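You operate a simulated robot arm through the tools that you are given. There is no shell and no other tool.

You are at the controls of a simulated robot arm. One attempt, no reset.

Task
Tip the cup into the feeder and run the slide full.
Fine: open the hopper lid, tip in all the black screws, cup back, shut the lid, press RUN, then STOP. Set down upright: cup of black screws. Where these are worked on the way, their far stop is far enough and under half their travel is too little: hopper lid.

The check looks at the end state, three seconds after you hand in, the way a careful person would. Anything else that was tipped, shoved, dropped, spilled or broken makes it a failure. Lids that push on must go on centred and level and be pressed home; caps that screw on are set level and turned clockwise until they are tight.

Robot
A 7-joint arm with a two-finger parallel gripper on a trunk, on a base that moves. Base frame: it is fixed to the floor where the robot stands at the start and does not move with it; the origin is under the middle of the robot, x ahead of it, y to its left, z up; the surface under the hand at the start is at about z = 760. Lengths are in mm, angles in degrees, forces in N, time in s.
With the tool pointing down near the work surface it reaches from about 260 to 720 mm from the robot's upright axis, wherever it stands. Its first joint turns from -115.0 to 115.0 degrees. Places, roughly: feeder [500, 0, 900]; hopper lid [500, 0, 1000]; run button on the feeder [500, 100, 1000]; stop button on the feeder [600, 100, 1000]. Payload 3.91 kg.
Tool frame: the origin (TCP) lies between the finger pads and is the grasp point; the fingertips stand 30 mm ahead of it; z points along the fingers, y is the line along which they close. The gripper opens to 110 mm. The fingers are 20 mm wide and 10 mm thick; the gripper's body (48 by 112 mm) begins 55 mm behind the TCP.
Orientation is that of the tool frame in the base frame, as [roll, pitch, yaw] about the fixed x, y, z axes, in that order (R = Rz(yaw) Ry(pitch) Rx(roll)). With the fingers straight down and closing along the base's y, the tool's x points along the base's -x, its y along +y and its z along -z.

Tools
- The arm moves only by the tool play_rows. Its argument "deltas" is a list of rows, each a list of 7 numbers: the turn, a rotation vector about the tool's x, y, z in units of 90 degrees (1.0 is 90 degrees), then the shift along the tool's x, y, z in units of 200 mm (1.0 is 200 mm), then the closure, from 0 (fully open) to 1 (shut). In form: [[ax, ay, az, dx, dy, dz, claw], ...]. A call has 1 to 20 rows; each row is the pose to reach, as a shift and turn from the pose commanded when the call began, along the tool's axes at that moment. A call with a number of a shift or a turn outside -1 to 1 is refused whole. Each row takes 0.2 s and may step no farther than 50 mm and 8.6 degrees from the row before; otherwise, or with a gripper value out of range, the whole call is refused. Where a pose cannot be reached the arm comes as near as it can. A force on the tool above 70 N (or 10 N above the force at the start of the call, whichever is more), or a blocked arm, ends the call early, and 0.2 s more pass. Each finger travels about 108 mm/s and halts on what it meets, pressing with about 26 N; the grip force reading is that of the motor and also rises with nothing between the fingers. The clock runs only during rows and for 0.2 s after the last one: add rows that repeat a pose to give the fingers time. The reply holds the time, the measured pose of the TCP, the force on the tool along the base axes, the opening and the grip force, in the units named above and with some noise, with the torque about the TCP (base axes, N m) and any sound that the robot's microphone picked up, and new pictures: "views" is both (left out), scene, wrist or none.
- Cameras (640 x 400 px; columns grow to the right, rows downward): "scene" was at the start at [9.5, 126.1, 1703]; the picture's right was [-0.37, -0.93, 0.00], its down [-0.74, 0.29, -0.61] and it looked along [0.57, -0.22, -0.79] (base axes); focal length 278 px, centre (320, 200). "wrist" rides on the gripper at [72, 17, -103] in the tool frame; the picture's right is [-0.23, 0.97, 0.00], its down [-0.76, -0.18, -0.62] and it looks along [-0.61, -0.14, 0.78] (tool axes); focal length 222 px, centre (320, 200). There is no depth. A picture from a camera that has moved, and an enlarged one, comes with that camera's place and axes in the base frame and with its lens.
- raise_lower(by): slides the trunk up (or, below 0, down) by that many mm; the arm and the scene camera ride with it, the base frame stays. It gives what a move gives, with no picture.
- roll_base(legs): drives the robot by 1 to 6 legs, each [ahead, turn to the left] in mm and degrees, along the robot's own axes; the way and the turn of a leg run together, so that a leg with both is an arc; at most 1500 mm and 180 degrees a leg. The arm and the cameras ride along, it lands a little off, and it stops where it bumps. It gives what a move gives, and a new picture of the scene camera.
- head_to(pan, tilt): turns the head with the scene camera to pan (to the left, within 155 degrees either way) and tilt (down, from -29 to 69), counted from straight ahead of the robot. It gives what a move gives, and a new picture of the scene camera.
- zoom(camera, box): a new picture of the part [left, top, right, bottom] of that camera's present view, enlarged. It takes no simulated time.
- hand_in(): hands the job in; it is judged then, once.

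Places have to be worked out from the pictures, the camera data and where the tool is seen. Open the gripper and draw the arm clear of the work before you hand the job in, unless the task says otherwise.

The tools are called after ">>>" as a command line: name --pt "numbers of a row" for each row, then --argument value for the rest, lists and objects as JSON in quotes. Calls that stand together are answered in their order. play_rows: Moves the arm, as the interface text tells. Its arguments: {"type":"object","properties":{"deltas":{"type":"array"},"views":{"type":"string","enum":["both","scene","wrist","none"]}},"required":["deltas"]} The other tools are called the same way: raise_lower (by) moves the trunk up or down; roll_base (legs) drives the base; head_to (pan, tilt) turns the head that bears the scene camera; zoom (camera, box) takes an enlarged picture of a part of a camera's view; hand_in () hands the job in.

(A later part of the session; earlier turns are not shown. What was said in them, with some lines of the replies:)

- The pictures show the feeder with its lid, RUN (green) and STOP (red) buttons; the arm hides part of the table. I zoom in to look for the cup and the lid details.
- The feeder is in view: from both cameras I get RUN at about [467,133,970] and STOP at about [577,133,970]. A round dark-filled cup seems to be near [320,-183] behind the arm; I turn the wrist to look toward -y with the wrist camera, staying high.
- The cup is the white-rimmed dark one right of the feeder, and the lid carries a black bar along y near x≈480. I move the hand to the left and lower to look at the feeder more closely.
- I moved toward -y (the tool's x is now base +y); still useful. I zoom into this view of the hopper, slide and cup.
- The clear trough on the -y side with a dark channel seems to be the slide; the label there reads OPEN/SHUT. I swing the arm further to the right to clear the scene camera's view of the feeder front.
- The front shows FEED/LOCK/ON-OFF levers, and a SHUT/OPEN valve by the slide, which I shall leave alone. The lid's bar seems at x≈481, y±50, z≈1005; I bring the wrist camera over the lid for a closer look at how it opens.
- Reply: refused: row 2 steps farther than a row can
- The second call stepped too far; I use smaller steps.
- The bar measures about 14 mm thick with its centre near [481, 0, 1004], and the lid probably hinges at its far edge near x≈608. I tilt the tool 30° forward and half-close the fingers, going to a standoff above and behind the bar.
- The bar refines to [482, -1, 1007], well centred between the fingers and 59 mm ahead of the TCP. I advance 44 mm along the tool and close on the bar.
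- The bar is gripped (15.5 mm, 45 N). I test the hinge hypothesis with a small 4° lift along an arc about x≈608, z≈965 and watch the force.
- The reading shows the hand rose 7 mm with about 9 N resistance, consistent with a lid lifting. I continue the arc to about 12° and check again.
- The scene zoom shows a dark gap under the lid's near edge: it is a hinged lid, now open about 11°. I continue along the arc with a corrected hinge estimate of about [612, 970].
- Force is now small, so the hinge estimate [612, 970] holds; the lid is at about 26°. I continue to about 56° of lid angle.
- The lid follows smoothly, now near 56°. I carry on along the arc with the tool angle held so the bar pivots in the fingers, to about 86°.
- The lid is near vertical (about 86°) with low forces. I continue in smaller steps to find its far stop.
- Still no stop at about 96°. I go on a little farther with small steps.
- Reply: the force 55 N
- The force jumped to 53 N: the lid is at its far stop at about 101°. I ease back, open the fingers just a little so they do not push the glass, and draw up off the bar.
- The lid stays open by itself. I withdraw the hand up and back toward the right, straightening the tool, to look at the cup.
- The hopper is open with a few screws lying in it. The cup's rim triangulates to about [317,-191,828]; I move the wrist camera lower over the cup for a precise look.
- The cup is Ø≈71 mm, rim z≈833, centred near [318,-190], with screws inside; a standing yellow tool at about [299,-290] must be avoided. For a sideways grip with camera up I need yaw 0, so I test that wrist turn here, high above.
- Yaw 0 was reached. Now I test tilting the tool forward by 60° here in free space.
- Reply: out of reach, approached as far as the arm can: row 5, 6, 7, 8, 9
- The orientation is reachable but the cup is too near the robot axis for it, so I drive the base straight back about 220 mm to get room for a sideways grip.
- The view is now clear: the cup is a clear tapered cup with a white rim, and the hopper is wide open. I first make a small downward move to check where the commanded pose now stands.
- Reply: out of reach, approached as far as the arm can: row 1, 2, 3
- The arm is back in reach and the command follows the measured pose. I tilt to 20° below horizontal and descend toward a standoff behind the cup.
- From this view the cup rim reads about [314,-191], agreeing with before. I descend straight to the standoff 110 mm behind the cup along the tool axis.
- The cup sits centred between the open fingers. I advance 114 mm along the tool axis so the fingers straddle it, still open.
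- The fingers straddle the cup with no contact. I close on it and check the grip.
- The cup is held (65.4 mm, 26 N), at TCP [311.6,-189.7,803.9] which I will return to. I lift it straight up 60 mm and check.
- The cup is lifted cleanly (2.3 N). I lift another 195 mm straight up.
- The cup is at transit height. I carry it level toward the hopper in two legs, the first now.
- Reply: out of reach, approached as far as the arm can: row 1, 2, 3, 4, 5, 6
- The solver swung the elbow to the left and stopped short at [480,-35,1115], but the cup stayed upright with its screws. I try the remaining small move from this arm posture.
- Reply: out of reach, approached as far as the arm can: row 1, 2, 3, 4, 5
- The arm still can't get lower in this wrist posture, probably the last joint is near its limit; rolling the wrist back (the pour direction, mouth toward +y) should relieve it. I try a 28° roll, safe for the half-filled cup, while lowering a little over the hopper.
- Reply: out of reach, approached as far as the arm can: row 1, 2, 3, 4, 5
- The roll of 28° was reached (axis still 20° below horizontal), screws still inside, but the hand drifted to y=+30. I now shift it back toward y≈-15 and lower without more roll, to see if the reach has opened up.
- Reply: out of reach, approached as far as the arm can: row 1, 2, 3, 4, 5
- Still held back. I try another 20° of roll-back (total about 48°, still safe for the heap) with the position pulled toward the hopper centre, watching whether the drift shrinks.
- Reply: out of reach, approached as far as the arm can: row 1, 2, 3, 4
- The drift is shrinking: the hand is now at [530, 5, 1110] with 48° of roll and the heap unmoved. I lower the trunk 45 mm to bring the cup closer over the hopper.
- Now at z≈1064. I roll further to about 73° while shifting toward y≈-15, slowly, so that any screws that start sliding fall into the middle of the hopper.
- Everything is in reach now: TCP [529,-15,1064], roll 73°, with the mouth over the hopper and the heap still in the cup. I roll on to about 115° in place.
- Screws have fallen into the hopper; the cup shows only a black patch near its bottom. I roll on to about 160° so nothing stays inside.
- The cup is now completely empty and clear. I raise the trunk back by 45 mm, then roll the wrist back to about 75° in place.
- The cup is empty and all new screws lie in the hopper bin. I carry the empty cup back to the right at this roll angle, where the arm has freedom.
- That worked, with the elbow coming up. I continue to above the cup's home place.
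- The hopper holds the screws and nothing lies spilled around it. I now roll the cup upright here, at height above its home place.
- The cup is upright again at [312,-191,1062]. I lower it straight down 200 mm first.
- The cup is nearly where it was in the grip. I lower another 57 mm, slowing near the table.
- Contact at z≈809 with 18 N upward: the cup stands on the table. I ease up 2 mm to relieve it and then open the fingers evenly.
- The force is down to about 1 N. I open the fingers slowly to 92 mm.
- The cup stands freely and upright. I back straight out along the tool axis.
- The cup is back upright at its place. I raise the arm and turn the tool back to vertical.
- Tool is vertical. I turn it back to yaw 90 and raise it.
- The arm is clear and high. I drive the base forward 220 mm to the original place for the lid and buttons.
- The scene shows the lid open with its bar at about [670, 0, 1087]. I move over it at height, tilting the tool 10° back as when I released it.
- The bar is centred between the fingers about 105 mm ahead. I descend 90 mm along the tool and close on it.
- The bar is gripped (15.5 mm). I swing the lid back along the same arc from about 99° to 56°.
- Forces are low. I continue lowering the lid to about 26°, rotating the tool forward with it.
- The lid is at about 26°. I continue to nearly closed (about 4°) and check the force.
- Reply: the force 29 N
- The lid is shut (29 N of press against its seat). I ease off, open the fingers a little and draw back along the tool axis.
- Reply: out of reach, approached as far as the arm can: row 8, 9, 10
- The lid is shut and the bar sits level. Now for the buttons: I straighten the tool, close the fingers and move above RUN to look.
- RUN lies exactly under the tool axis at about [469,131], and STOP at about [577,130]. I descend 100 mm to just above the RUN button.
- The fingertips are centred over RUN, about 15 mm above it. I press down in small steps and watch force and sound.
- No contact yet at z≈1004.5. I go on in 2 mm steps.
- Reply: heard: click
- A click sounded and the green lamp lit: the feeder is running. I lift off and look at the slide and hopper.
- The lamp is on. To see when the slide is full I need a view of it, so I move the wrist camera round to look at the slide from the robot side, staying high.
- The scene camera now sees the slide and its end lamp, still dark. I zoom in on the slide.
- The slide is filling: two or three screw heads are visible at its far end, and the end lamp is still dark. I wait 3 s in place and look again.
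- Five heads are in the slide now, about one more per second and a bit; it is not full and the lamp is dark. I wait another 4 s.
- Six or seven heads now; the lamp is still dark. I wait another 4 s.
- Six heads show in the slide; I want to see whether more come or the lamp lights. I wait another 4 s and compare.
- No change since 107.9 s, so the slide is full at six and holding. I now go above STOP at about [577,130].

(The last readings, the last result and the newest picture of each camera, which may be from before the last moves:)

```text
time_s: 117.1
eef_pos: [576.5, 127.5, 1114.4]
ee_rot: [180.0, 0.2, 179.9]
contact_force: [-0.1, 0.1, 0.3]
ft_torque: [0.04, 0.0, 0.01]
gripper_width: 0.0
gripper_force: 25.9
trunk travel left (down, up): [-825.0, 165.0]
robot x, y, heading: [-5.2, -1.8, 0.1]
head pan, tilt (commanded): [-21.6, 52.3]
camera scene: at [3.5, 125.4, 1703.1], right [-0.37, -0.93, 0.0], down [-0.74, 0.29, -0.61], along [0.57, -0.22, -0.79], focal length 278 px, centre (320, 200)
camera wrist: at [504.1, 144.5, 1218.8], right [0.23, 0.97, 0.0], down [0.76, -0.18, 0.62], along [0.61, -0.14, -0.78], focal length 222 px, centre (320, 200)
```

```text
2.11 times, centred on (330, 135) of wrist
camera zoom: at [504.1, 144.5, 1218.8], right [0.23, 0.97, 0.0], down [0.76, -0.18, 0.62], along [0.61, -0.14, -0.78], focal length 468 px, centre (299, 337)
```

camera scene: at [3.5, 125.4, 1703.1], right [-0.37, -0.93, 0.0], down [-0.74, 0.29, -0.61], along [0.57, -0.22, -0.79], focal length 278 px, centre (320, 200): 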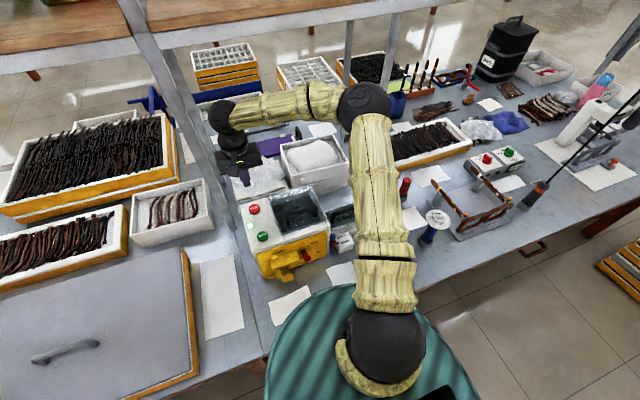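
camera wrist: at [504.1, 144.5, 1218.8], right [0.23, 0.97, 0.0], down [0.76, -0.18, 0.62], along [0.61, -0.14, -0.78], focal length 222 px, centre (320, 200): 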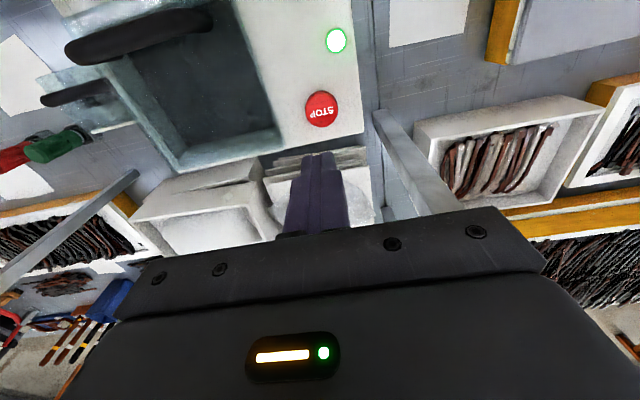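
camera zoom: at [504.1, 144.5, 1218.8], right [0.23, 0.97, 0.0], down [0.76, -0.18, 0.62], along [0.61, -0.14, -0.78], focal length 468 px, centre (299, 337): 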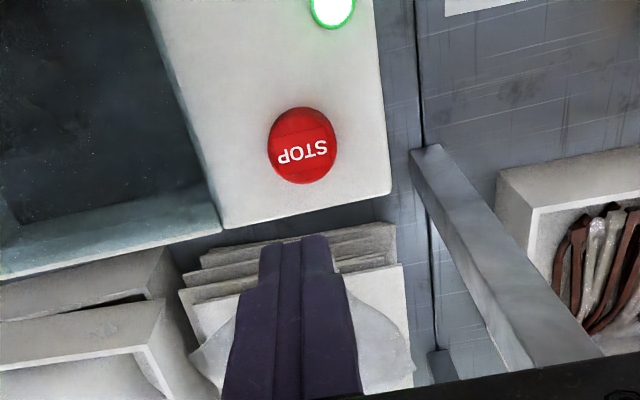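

STOP is aligned under the tool axis. I descend to just above it.

>>> play_rows --pt "0 0 0 -0.005 0.01 0.2 1.0" --pt "0 0 0 -0.005 0.01 0.38 1.0" --pt "0 0 0 -0.005 0.01 0.47 1.0" --pt "0 0 0 -0.005 0.01 0.47 1.0"

>>> zoom --camera "wrist" --box '[220, 40, 440, 230]'

```text
time_s: 118.1
eef_pos: [578.0, 130.3, 1021.4]
ee_rot: [179.9, 0.1, 179.8]
contact_force: [-0.1, -0.5, -0.6]
ft_torque: [0.01, 0.02, -0.01]
gripper_width: 0.0
gripper_force: 26.1
trunk travel left (down, up): [-825.0, 165.0]
robot x, y, heading: [-9.0, -0.3, 0.2]
head pan, tilt (commanded): [-21.6, 52.3]
camera scene: at [4.1, 126.2, 1703.0], right [-0.37, -0.93, 0.0], down [-0.74, 0.29, -0.61], along [0.57, -0.22, -0.79], focal length 278 px, centre (320, 200)
camera wrist: at [506.0, 147.3, 1124.3], right [0.23, 0.97, 0.0], down [0.76, -0.18, 0.62], along [0.61, -0.14, -0.78], focal length 222 px, centre (320, 200)
```

scene: 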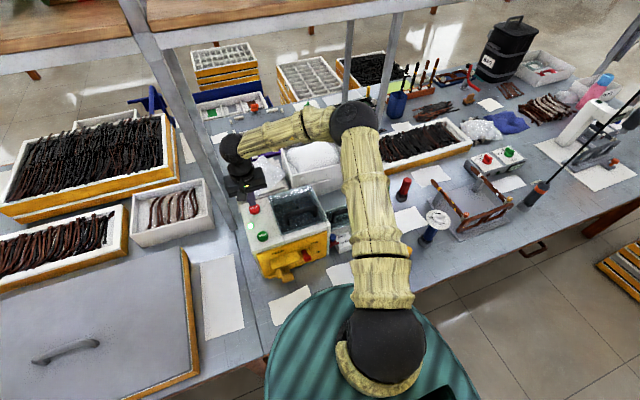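
wrist: 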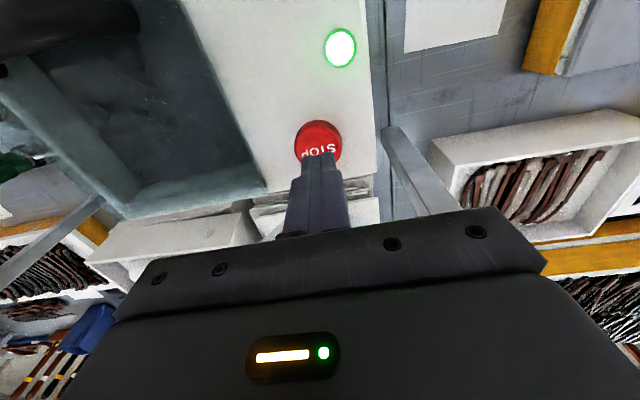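

```text
2.11 times, centred on (330, 135) of wrist
camera zoom: at [506.0, 147.3, 1124.3], right [0.23, 0.97, 0.0], down [0.76, -0.18, 0.62], along [0.61, -0.14, -0.78], focal length 468 px, centre (299, 337)
```

zoom: 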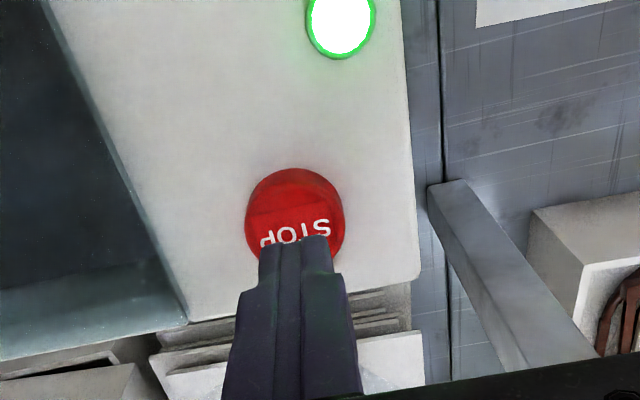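

Before pressing I check the hopper interior through the glass in this close view.

>>> zoom --camera "wrist" --box '[0, 0, 280, 220]'

>>> zoom --camera "scene" --box '[310, 190, 370, 250]'

```text
1.82 times, centred on (140, 110) of wrist
camera zoom: at [506.0, 147.3, 1124.3], right [0.23, 0.97, 0.0], down [0.76, -0.18, 0.62], along [0.61, -0.14, -0.78], focal length 404 px, centre (647, 364)
```

zoom: 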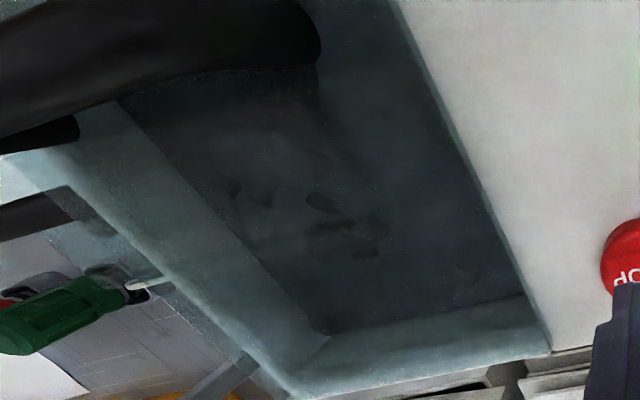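

```text
6.67 times, centred on (340, 220) of scene
camera zoom: at [4.1, 126.2, 1703.0], right [-0.37, -0.93, 0.0], down [-0.74, 0.29, -0.61], along [0.57, -0.22, -0.79], focal length 1855 px, centre (187, 67)
```

zoom: 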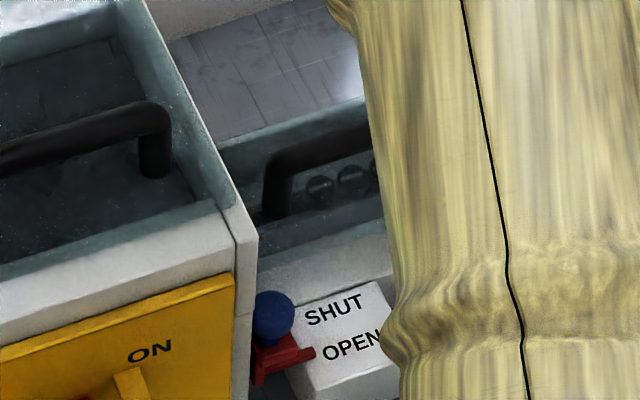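

Screws remain in the hopper while the slide stays at six, so the slide is full. I press STOP in small steps.

>>> play_rows --pt "0 0 0 0 0 0.03 1.0" --pt "0 0 0 0 0 0.055 1.0" --pt "0 0 0 0 0 0.055 1.0" --views "none"

>>> play_rows --pt "0 0 0 0 0 0.01 1.0" --pt "0 0 0 0 0 0.02 1.0" --pt "0 0 0 0 0 0.02 1.0" --views "none"

```text
time_s: 118.9
eef_pos: [578.3, 131.2, 1010.5]
ee_rot: [180.0, 0.1, 180.0]
contact_force: [-0.4, -0.7, 0.6]
ft_torque: [-0.02, 0.03, 0.01]
gripper_width: 0.1
gripper_force: 25.7
trunk travel left (down, up): [-825.0, 165.0]
robot x, y, heading: [-8.1, -2.3, -0.1]
head pan, tilt (commanded): [-21.6, 52.3]
```

```text
time_s: 119.7
eef_pos: [579.8, 131.0, 1005.6]
ee_rot: [-180.0, 0.1, 179.9]
contact_force: [0.1, 0.7, -0.5]
ft_torque: [-0.02, 0.02, 0.0]
gripper_width: 0.0
gripper_force: 25.6
trunk travel left (down, up): [-825.0, 165.0]
robot x, y, heading: [-2.5, 0.9, 0.3]
head pan, tilt (commanded): [-21.6, 52.3]
```

>>> play_rows --pt "0 0 0 0 0 0.01 1.0" --pt "0 0 0 0 0 0.015 1.0" --pt "0 0 0 0 0 0.015 1.0" --views "none"

>>> play_rows --pt "0 0 0 0 0 0.01 1.0" --pt "0 0 0 0 0 0.012 1.0" --pt "0 0 0 0 0 0.012 1.0" --views "wrist"

```text
time_s: 120.5
eef_pos: [579.8, 132.1, 1002.6]
ee_rot: [-179.9, 0.1, 179.8]
contact_force: [0.4, -0.3, 0.1]
ft_torque: [-0.02, 0.0, -0.02]
gripper_width: 0.0
gripper_force: 26.5
trunk travel left (down, up): [-825.0, 165.0]
robot x, y, heading: [-5.3, 0.3, 0.1]
head pan, tilt (commanded): [-21.6, 52.3]
```

```text
time_s: 121.3
eef_pos: [580.8, 132.6, 1000.4]
ee_rot: [-179.9, 0.1, 180.0]
contact_force: [-1.1, -0.5, 1.4]
ft_torque: [-0.02, 0.03, 0.02]
gripper_width: 0.0
gripper_force: 26.3
trunk travel left (down, up): [-825.0, 165.0]
robot x, y, heading: [-10.8, 4.0, 0.1]
head pan, tilt (commanded): [-21.6, 52.3]
heard: click
camera wrist: at [507.7, 148.6, 1103.8], right [0.23, 0.97, 0.0], down [0.76, -0.18, 0.62], along [0.61, -0.14, -0.78], focal length 222 px, centre (320, 200)
```

wrist: 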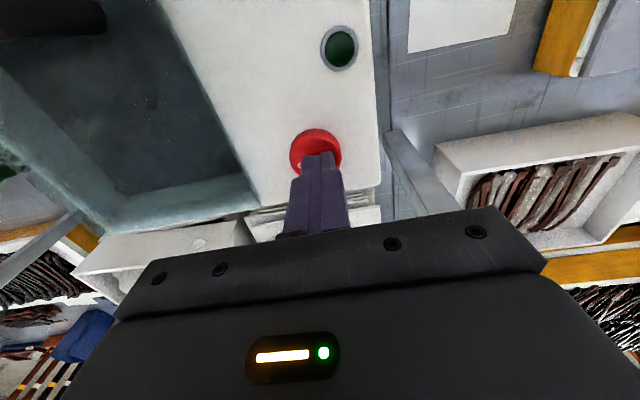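

A click sounded and the running lamp went out: stopped. I lift off and draw the arm up and clear.

>>> play_rows --pt "0 0 0 0 0 -0.15 1.0" --pt "0 0 0 0 0 -0.35 1.0" --pt "0 0 0 0 0 -0.58 1.0" --pt "0 0 0 0 0 -0.8 1.0" --pt "0 0 0 0 0 -1.0 1.0" --pt "0 0 0 0.2 0 -1.0 0.7" --pt "0 0 0 0.4 0 -1.0 0.4" --pt "0 0 0 0.6 -0.05 -1.0 0.0" --pt "0 0 0 0.8 -0.2 -1.0 0.0" --pt "0 0 0 0.95 -0.35 -1.0 0.0" --pt "0 0 0 0.95 -0.55 -1.0 0.0" --pt "0 0 0 0.95 -0.75 -1.0 0.0" --pt "0 0 0 0.95 -0.95 -1.0 0.0" --pt "0 0 0 0.95 -0.95 -1.0 0.0"

>>> zoom --camera "scene" --box '[230, 160, 400, 290]'

>>> zoom --camera "scene" --box '[320, 190, 375, 245]'

```text
time_s: 124.3
eef_pos: [388.6, -55.1, 1199.5]
ee_rot: [179.9, 0.1, 180.0]
contact_force: [1.1, -0.2, -0.5]
ft_torque: [-0.01, -0.03, 0.02]
gripper_width: 110.2
gripper_force: 0.0
trunk travel left (down, up): [-825.0, 165.0]
robot x, y, heading: [-5.5, 5.4, 0.1]
head pan, tilt (commanded): [-21.6, 52.3]
camera scene: at [4.5, 127.0, 1702.9], right [-0.37, -0.93, 0.0], down [-0.74, 0.29, -0.61], along [0.57, -0.22, -0.79], focal length 278 px, centre (320, 200)
camera wrist: at [316.8, -37.8, 1302.4], right [0.23, 0.97, 0.0], down [0.76, -0.18, 0.62], along [0.61, -0.14, -0.78], focal length 222 px, centre (320, 200)
```

scene: 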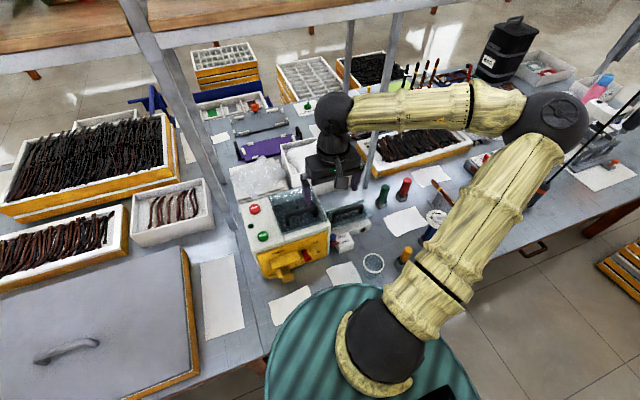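
wrist: 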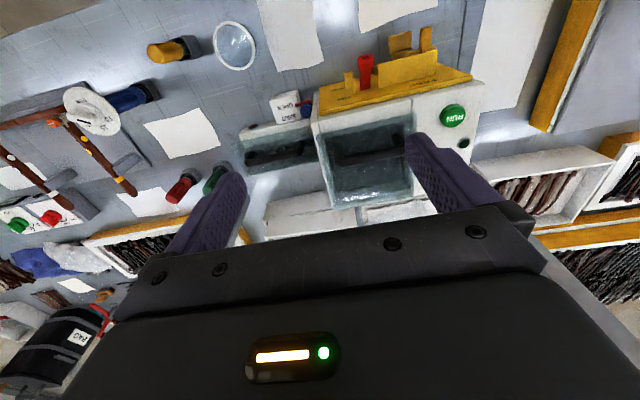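

```text
3.08 times, centred on (315, 225) of scene
camera zoom: at [4.5, 127.0, 1702.9], right [-0.37, -0.93, 0.0], down [-0.74, 0.29, -0.61], along [0.57, -0.22, -0.79], focal length 856 px, centre (335, 123)
```

zoom: 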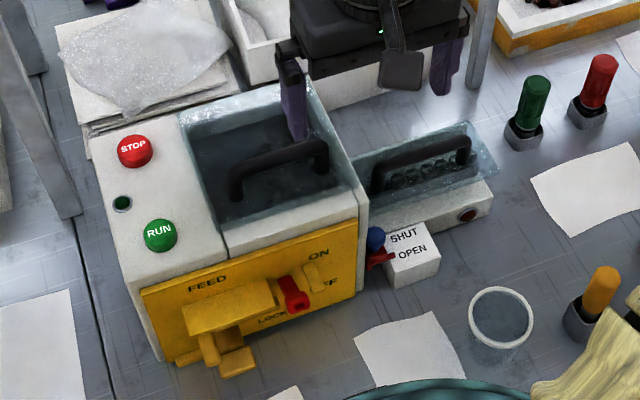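

```text
7.27 times, centred on (348, 218) of scene
camera zoom: at [4.5, 127.0, 1702.9], right [-0.37, -0.93, 0.0], down [-0.74, 0.29, -0.61], along [0.57, -0.22, -0.79], focal length 2024 px, centre (120, 73)
```

zoom: 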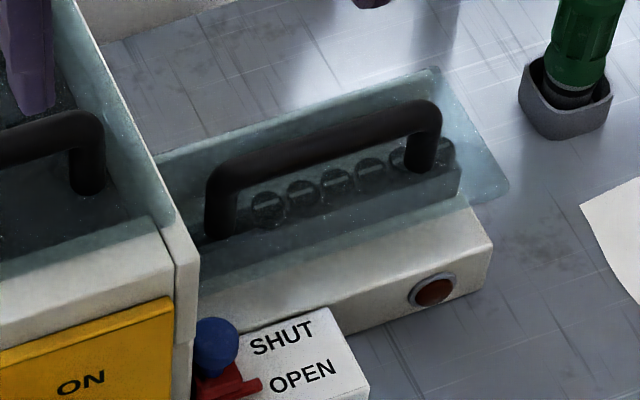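

All looks right: lid shut, lamps off, six heads in the slide, cup upright at about [314,-189], nothing spilled. I draw the arm further up and away to the right before handing in.

>>> play_rows --pt "0 0 0 0.05 -0.1 -0.1 0.0" --pt "0 0 0 0.1 -0.3 -0.2 0.0" --pt "0 0 0 0.15 -0.5 -0.25 0.0" --pt "0 0 0 0.15 -0.7 -0.25 0.0" --pt "0 0 0 0.15 -0.9 -0.25 0.0" --pt "0 0 0 0.15 -0.9 -0.25 0.0"

>>> zoom --camera "scene" --box '[220, 130, 400, 300]'

```text
time_s: 125.7
eef_pos: [357.7, -237.5, 1251.2]
ee_rot: [180.0, 0.1, 179.8]
contact_force: [-0.2, -0.3, -0.6]
ft_torque: [-0.02, 0.0, 0.02]
gripper_width: 110.0
gripper_force: 0.1
trunk travel left (down, up): [-825.0, 165.0]
robot x, y, heading: [-1.6, 2.3, 0.1]
head pan, tilt (commanded): [-21.6, 52.3]
camera scene: at [4.5, 126.5, 1703.0], right [-0.37, -0.93, 0.0], down [-0.74, 0.29, -0.61], along [0.57, -0.22, -0.79], focal length 278 px, centre (320, 200)
camera wrist: at [286.5, -220.4, 1354.8], right [0.23, 0.97, 0.0], down [0.76, -0.18, 0.62], along [0.61, -0.14, -0.78], focal length 222 px, centre (320, 200)
```

scene: 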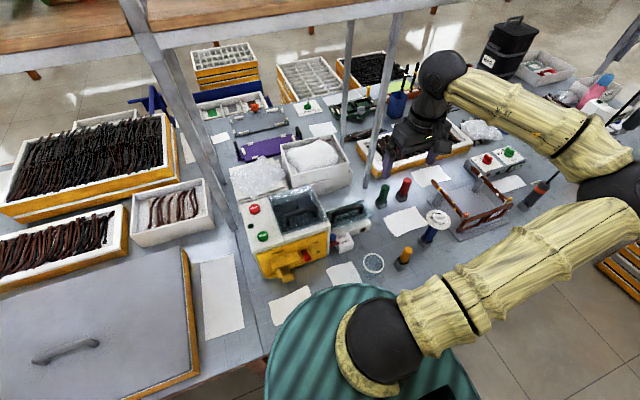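
wrist: 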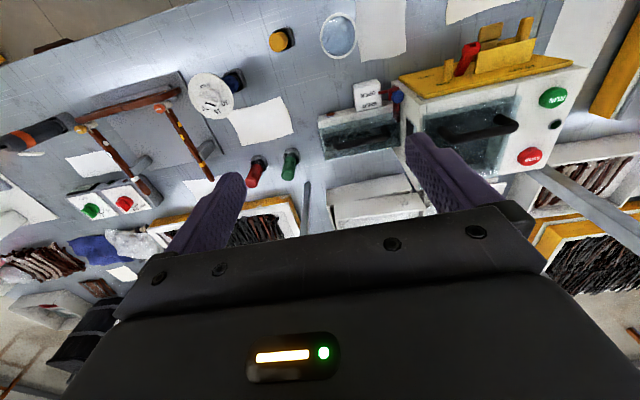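

```text
2.35 times, centred on (310, 215) of scene
camera zoom: at [4.5, 126.5, 1703.0], right [-0.37, -0.93, 0.0], down [-0.74, 0.29, -0.61], along [0.57, -0.22, -0.79], focal length 655 px, centre (344, 165)
```

zoom: 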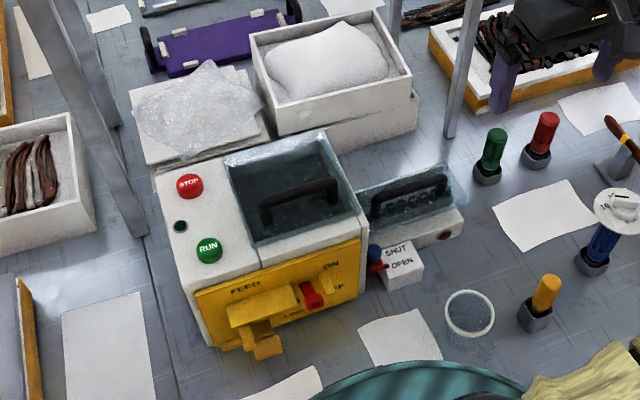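

The final view shows the lid shut, the slide holding its screws, the run lamp out, the cup upright in its place and all else undisturbed; the arm is clear with the gripper open. I hand the job in.

>>> hand_in

```text
The job is handed in.
```

The job is handed in. All the black screws are in the feeder, the slide is run full, and the feeder is stopped.

- **Hopper lid:** I opened it to its far stop, then shut it again and pressed it onto its seat.
- **Cup:** I tipped it until it was clear and empty. It stands upright, within a few mm of where it started. I saw no screws outside the hopper.
- **Run and stop:** Both buttons clicked. The green lamp lit on RUN and went out on STOP.
- **Slide full:** I judged this by eye. Six screw heads showed, and no more came in nearly 8 s while screws were still in the hopper. The small red lamp on the end of the slide never lit, so if it signals "full", it did not confirm that.

The arm is clear of the work with the gripper open. I did not touch the FEED, LOCK, ON/OFF or SHUT/OPEN levers.
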